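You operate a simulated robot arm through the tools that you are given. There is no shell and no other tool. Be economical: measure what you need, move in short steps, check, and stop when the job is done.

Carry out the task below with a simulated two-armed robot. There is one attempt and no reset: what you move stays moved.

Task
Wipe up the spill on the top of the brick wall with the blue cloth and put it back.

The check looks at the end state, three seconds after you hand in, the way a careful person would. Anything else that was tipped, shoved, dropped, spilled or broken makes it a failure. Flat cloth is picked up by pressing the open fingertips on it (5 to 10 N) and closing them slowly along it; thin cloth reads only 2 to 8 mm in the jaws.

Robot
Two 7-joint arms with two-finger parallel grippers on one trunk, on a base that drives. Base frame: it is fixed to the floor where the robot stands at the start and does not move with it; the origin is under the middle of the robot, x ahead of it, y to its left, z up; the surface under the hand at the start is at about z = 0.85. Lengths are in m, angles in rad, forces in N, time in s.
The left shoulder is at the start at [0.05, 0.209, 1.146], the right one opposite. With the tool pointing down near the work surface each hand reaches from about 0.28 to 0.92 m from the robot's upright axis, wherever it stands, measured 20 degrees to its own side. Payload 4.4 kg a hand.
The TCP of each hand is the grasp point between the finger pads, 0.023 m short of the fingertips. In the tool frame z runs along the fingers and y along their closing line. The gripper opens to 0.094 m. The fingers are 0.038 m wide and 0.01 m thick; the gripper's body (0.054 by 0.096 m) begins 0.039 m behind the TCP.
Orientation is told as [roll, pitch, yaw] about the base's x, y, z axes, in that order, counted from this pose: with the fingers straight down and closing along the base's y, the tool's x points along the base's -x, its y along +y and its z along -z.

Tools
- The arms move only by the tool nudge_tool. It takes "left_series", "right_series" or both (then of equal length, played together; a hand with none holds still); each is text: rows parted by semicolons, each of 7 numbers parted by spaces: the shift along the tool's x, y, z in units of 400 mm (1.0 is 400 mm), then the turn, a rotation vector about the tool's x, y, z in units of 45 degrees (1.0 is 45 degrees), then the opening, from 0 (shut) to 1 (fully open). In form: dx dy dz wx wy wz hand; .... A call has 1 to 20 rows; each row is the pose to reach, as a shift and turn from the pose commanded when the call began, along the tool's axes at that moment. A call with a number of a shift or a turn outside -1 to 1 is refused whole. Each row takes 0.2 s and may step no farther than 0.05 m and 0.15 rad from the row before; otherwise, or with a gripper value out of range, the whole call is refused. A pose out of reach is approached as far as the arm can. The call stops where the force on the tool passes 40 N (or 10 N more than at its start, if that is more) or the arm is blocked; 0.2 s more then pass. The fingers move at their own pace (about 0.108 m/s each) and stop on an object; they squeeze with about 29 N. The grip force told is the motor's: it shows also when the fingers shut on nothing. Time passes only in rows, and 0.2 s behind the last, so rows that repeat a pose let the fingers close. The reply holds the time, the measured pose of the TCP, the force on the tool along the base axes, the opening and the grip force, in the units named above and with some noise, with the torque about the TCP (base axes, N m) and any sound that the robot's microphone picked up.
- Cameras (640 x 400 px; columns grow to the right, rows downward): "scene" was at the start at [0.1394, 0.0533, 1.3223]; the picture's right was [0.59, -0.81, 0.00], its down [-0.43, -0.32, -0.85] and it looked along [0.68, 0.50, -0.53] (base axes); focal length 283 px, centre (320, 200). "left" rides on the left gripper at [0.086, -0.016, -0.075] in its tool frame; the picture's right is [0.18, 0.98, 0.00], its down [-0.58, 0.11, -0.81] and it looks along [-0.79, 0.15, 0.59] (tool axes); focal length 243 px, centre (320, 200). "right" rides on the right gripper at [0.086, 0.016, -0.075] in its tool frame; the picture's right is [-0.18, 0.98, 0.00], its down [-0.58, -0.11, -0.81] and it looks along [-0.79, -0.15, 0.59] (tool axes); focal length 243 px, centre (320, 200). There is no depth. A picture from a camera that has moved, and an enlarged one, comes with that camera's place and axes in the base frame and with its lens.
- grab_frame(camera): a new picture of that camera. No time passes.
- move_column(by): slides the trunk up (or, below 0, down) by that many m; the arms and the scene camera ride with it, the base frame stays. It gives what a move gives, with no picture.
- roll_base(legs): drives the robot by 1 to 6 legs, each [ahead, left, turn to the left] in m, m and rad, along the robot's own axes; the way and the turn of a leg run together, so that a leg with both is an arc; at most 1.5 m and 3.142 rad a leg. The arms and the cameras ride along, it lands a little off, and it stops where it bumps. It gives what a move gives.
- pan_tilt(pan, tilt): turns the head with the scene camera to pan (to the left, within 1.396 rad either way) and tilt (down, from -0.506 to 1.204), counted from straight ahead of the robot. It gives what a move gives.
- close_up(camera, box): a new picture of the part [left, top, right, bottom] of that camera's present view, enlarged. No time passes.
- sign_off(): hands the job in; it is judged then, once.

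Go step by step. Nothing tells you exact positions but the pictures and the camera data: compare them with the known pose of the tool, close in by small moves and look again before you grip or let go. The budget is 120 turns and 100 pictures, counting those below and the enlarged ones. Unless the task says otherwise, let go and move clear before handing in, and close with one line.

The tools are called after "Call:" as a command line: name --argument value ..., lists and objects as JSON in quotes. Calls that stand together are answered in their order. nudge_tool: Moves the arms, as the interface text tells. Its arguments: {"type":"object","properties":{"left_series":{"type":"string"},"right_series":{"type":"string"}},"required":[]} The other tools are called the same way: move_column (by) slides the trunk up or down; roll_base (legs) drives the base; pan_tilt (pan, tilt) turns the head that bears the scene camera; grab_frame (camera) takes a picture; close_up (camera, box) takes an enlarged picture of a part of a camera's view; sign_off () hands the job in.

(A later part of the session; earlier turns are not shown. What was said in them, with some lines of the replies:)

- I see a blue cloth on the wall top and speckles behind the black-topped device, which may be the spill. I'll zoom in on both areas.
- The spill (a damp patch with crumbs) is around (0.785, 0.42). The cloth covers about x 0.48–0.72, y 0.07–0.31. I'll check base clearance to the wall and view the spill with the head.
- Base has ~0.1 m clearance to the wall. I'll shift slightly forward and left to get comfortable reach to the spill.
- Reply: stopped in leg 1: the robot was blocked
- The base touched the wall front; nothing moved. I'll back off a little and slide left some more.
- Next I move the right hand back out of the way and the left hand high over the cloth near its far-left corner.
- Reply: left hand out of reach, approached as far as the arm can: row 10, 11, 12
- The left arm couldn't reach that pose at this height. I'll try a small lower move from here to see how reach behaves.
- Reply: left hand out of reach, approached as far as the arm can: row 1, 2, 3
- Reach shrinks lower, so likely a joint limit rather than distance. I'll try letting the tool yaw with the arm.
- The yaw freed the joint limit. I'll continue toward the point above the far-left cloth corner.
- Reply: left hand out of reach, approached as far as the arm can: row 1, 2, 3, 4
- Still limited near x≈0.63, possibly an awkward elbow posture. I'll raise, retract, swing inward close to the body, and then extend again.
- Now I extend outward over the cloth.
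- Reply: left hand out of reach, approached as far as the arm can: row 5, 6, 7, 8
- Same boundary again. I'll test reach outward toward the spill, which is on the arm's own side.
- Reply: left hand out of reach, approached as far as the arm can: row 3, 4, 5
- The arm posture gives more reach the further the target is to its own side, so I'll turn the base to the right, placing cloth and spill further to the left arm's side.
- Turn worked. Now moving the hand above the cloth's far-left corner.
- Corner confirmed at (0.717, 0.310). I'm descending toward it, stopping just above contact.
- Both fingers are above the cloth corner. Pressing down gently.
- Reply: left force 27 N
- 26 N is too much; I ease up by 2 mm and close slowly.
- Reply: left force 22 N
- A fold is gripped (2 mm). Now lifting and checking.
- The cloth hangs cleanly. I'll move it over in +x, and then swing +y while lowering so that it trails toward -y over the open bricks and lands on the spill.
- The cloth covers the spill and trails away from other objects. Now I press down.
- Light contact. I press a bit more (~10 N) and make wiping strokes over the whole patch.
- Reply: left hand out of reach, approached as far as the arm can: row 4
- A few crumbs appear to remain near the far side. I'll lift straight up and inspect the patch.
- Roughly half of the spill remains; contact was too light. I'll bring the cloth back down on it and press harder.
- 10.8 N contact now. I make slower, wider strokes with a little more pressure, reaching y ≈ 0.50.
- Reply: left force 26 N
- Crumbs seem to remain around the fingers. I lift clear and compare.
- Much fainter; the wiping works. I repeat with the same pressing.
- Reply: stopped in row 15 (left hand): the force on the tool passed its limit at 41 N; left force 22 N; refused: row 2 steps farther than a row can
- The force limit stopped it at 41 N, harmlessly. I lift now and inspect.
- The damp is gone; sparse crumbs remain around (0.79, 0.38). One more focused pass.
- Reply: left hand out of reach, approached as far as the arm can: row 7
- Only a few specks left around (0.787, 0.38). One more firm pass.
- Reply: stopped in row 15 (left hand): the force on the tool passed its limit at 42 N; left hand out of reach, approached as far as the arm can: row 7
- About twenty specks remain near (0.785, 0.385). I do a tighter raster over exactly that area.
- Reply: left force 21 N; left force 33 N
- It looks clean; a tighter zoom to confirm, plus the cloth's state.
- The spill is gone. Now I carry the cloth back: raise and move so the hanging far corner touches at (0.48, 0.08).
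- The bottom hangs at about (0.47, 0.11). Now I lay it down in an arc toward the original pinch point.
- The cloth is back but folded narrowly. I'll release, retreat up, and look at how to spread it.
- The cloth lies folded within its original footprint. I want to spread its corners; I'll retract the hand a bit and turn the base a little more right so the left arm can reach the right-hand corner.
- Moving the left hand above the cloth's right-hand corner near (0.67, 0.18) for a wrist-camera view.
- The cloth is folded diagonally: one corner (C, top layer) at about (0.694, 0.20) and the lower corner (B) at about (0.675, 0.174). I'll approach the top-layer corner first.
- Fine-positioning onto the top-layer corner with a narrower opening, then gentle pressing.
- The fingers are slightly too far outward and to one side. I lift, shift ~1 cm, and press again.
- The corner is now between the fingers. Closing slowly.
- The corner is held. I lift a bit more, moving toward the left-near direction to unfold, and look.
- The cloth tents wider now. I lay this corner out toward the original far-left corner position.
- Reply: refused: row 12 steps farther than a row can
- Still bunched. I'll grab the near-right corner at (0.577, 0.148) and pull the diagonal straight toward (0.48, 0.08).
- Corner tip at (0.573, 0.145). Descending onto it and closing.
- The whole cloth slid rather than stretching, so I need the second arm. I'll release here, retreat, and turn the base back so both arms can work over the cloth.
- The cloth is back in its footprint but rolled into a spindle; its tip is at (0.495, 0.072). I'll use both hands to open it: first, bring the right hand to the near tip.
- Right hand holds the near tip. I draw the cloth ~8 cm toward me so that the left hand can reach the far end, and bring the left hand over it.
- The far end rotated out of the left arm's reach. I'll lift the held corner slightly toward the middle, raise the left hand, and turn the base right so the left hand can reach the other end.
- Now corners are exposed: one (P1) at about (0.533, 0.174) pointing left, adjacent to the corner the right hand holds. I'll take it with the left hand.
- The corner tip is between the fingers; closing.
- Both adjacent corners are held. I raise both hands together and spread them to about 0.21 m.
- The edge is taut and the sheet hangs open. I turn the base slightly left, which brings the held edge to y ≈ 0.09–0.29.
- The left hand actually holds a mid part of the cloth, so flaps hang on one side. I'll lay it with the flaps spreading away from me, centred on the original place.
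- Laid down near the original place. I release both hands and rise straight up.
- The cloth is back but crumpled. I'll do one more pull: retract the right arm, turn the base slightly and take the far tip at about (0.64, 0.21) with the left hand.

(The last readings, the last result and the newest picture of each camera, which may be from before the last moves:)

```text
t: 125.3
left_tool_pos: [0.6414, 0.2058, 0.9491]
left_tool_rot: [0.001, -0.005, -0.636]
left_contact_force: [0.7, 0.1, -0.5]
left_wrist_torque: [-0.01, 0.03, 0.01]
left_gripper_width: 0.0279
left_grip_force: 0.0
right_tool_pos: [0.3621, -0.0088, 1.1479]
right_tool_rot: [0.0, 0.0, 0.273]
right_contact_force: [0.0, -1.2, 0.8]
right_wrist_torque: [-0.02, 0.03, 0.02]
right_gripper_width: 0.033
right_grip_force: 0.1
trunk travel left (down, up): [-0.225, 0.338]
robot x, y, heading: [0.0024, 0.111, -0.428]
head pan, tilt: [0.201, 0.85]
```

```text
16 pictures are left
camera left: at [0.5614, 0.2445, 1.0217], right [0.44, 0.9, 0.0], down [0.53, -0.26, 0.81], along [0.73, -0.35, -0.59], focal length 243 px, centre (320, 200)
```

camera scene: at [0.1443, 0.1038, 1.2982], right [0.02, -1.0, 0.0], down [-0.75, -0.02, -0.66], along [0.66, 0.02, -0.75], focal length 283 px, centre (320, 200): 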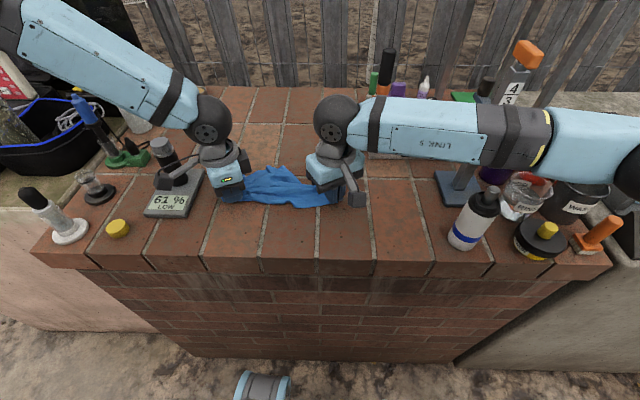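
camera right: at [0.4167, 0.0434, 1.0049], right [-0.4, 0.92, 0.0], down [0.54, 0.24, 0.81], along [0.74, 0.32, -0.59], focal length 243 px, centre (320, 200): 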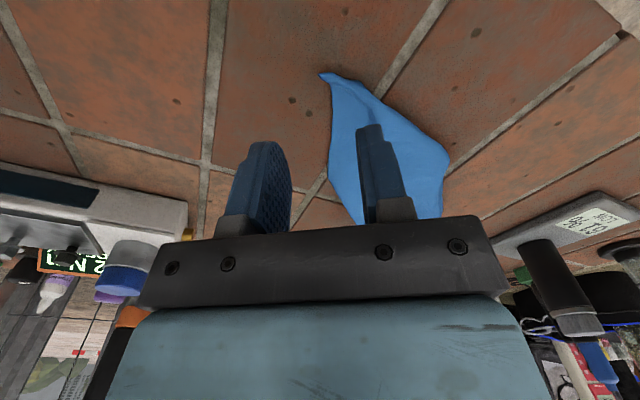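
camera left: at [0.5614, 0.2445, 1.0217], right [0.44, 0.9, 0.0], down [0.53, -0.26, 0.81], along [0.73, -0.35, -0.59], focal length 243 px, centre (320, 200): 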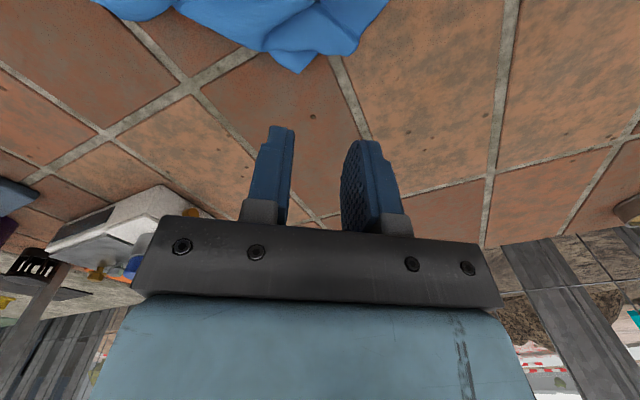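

Call:
nudge_tool --left_series "0.026 -0.044 0.07 0 0 0 0.3; 0.026 -0.044 0.14 0 0 0 0.3; 0.026 -0.044 0.178 0 0 0 0.3; 0.026 -0.044 0.188 0 0 0 0.3; 0.026 -0.044 0.188 0 0 0 0.24; 0.026 -0.044 0.188 0 0 0 0.18; 0.026 -0.044 0.188 0 0 0 0.12; 0.026 -0.044 0.188 0 0 0 0.06; 0.026 -0.044 0.188 0 0 0 0; 0.026 -0.044 0.188 0 0 0 0; 0.026 -0.044 0.165 0 0 0 0; -0.04 -0.01 0.165 0 0 0 0; -0.105 0.02 0.165 0 0 0 0; -0.167 0.052 0.165 0 0 0 0; -0.167 0.052 0.165 0 0 0 0"

Call:
grab_frame --camera "scene"

```text
t: 128.5
left_tool_pos: [0.7097, 0.1816, 0.8843]
left_tool_rot: [0.003, -0.004, -0.638]
left_contact_force: [-0.8, 0.1, 0.8]
left_wrist_torque: [-0.03, 0.0, 0.0]
left_gripper_width: 0.0024
left_grip_force: 28.7
right_tool_pos: [0.3603, -0.0078, 1.1483]
right_tool_rot: [-0.002, 0.0, 0.273]
right_contact_force: [-0.6, -0.1, 0.2]
right_wrist_torque: [0.03, 0.0, -0.01]
right_gripper_width: 0.033
right_grip_force: 0.1
trunk travel left (down, up): [-0.225, 0.338]
robot x, y, heading: [0.0014, 0.1133, -0.43]
head pan, tilt: [0.201, 0.85]
```

```text
15 pictures are left
camera scene: at [0.1372, 0.0685, 1.2982], right [-0.22, -0.97, 0.0], down [-0.73, 0.17, -0.66], along [0.64, -0.15, -0.75], focal length 283 px, centre (320, 200)
```

scene: 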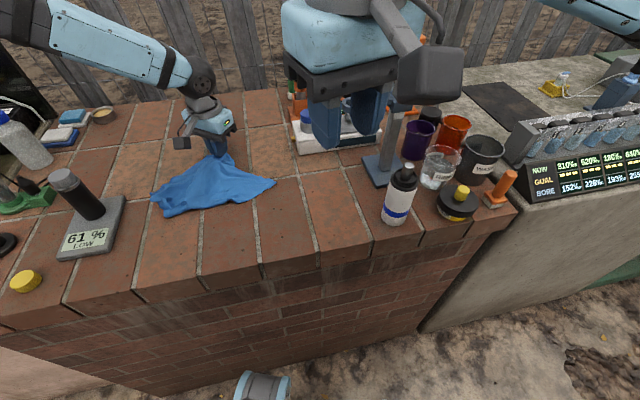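

That pull opened the cloth nicely into a flatter shape. I release, rise and inspect.

Call:
nudge_tool --left_series "0 0 0.02 0 0 0 0.1; 0 0 0.02 0 0 0 0.25; 0 0 0.02 0 0 0 0.35; 0 0 -0.06 0 0 0 0.35; 0 0 -0.16 0 0 0 0.35; 0 0 -0.26 0 0 0 0.35; 0 0 -0.36 0 0 0 0.35; 0 0 -0.45 0 0 0 0.35"

Call:
close_up --camera "scene" --box '[130, 120, 306, 230]'

```text
t: 130.3
left_tool_pos: [0.7049, 0.1826, 1.0646]
left_tool_rot: [0.003, -0.009, -0.637]
left_contact_force: [1.2, -0.2, 0.0]
left_wrist_torque: [-0.01, -0.02, 0.04]
left_gripper_width: 0.0327
left_grip_force: 0.1
right_tool_pos: [0.3597, -0.0087, 1.1502]
right_tool_rot: [-0.002, -0.003, 0.272]
right_contact_force: [0.3, 0.1, -0.5]
right_wrist_torque: [0.01, 0.02, -0.01]
right_gripper_width: 0.0329
right_grip_force: 0.0
trunk travel left (down, up): [-0.225, 0.338]
robot x, y, heading: [0.0036, 0.1166, -0.425]
head pan, tilt: [0.201, 0.85]
```

```text
3.64 times, centred on (218, 175) of scene
camera zoom: at [0.1368, 0.0684, 1.2982], right [-0.22, -0.97, 0.0], down [-0.73, 0.17, -0.66], along [0.64, -0.15, -0.75], focal length 1030 px, centre (691, 291)
```

zoom: 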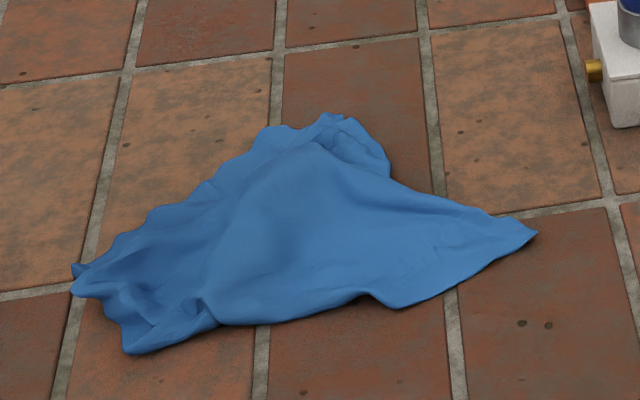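

The cloth lies spread and centred at about (0.61, 0.19), essentially its original centre (0.60, 0.19). A last check of the spill area and surrounding objects.

Call:
pan_tilt --pan 0.85 --tilt 0.7

Call:
grab_frame --camera "scene"

Call:
close_up --camera "left" --box '[400, 0, 640, 150]'

```text
t: 131.3
left_tool_pos: [0.7063, 0.1835, 1.0633]
left_tool_rot: [0.004, -0.005, -0.635]
left_contact_force: [-0.8, 0.4, -0.9]
left_wrist_torque: [-0.01, 0.0, -0.03]
left_gripper_width: 0.033
left_grip_force: 0.0
right_tool_pos: [0.3606, -0.0086, 1.1474]
right_tool_rot: [-0.002, -0.001, 0.271]
right_contact_force: [0.1, -0.4, 0.1]
right_wrist_torque: [0.0, 0.0, 0.02]
right_gripper_width: 0.0327
right_grip_force: 0.0
trunk travel left (down, up): [-0.225, 0.338]
robot x, y, heading: [0.0054, 0.112, -0.429]
head pan, tilt: [0.85, 0.7]
```

```text
13 pictures are left
camera scene: at [0.1389, 0.1208, 1.3104], right [0.41, -0.91, 0.0], down [-0.59, -0.26, -0.76], along [0.7, 0.31, -0.64], focal length 283 px, centre (320, 200)
```

scene: 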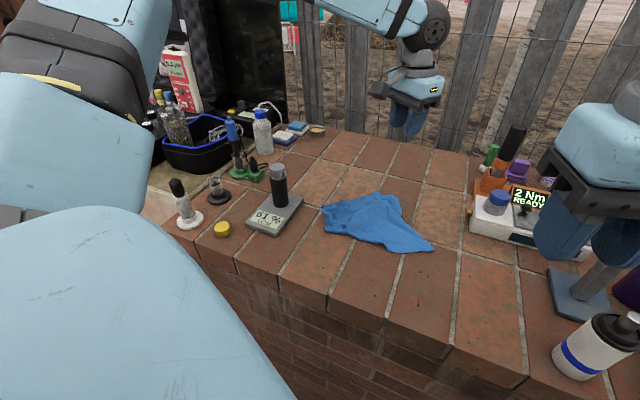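

```text
2.67 times, centred on (520, 75) of left
camera zoom: at [0.6261, 0.2212, 1.136], right [0.44, 0.9, 0.0], down [0.53, -0.26, 0.81], along [0.73, -0.35, -0.59], focal length 647 px, centre (-213, 533)
```

zoom: 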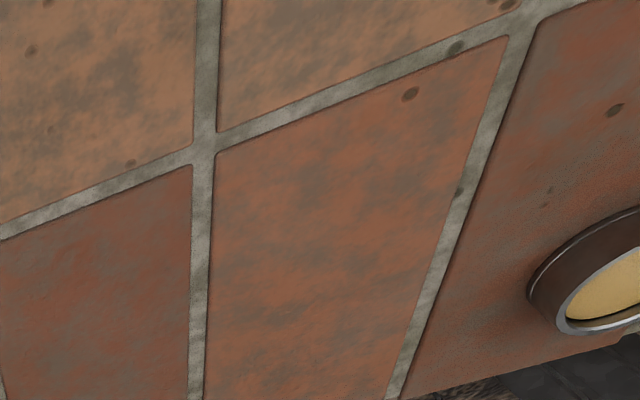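

Call:
close_up --camera "scene" --box '[270, 130, 450, 260]'

```text
3.08 times, centred on (360, 195) of scene
camera zoom: at [0.1389, 0.1208, 1.3104], right [0.41, -0.91, 0.0], down [-0.59, -0.26, -0.76], along [0.7, 0.31, -0.64], focal length 871 px, centre (197, 215)
```

zoom: 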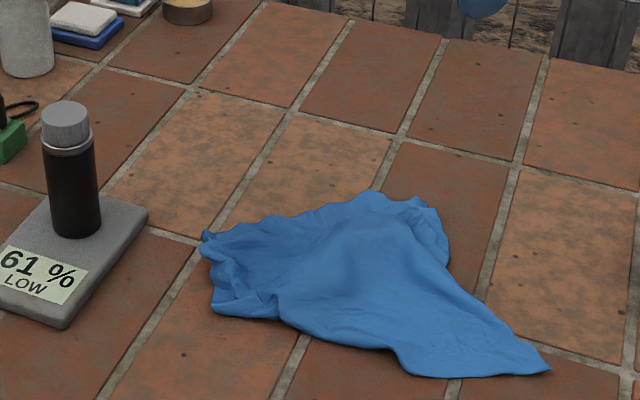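

The spill area is clean, the cloth is back in its place, the other objects look undisturbed, and both hands are empty and clear. Handing in.

Call:
sign_off

```text
The job is handed in.
```

I wiped up the spill with the blue cloth and put the cloth back where it lay, centred within about 1 cm of its old spot. It is rumpled and partly folded, not spread flat as it was before. The last pictures show no crumbs or damp left and nothing else on the wall out of place.
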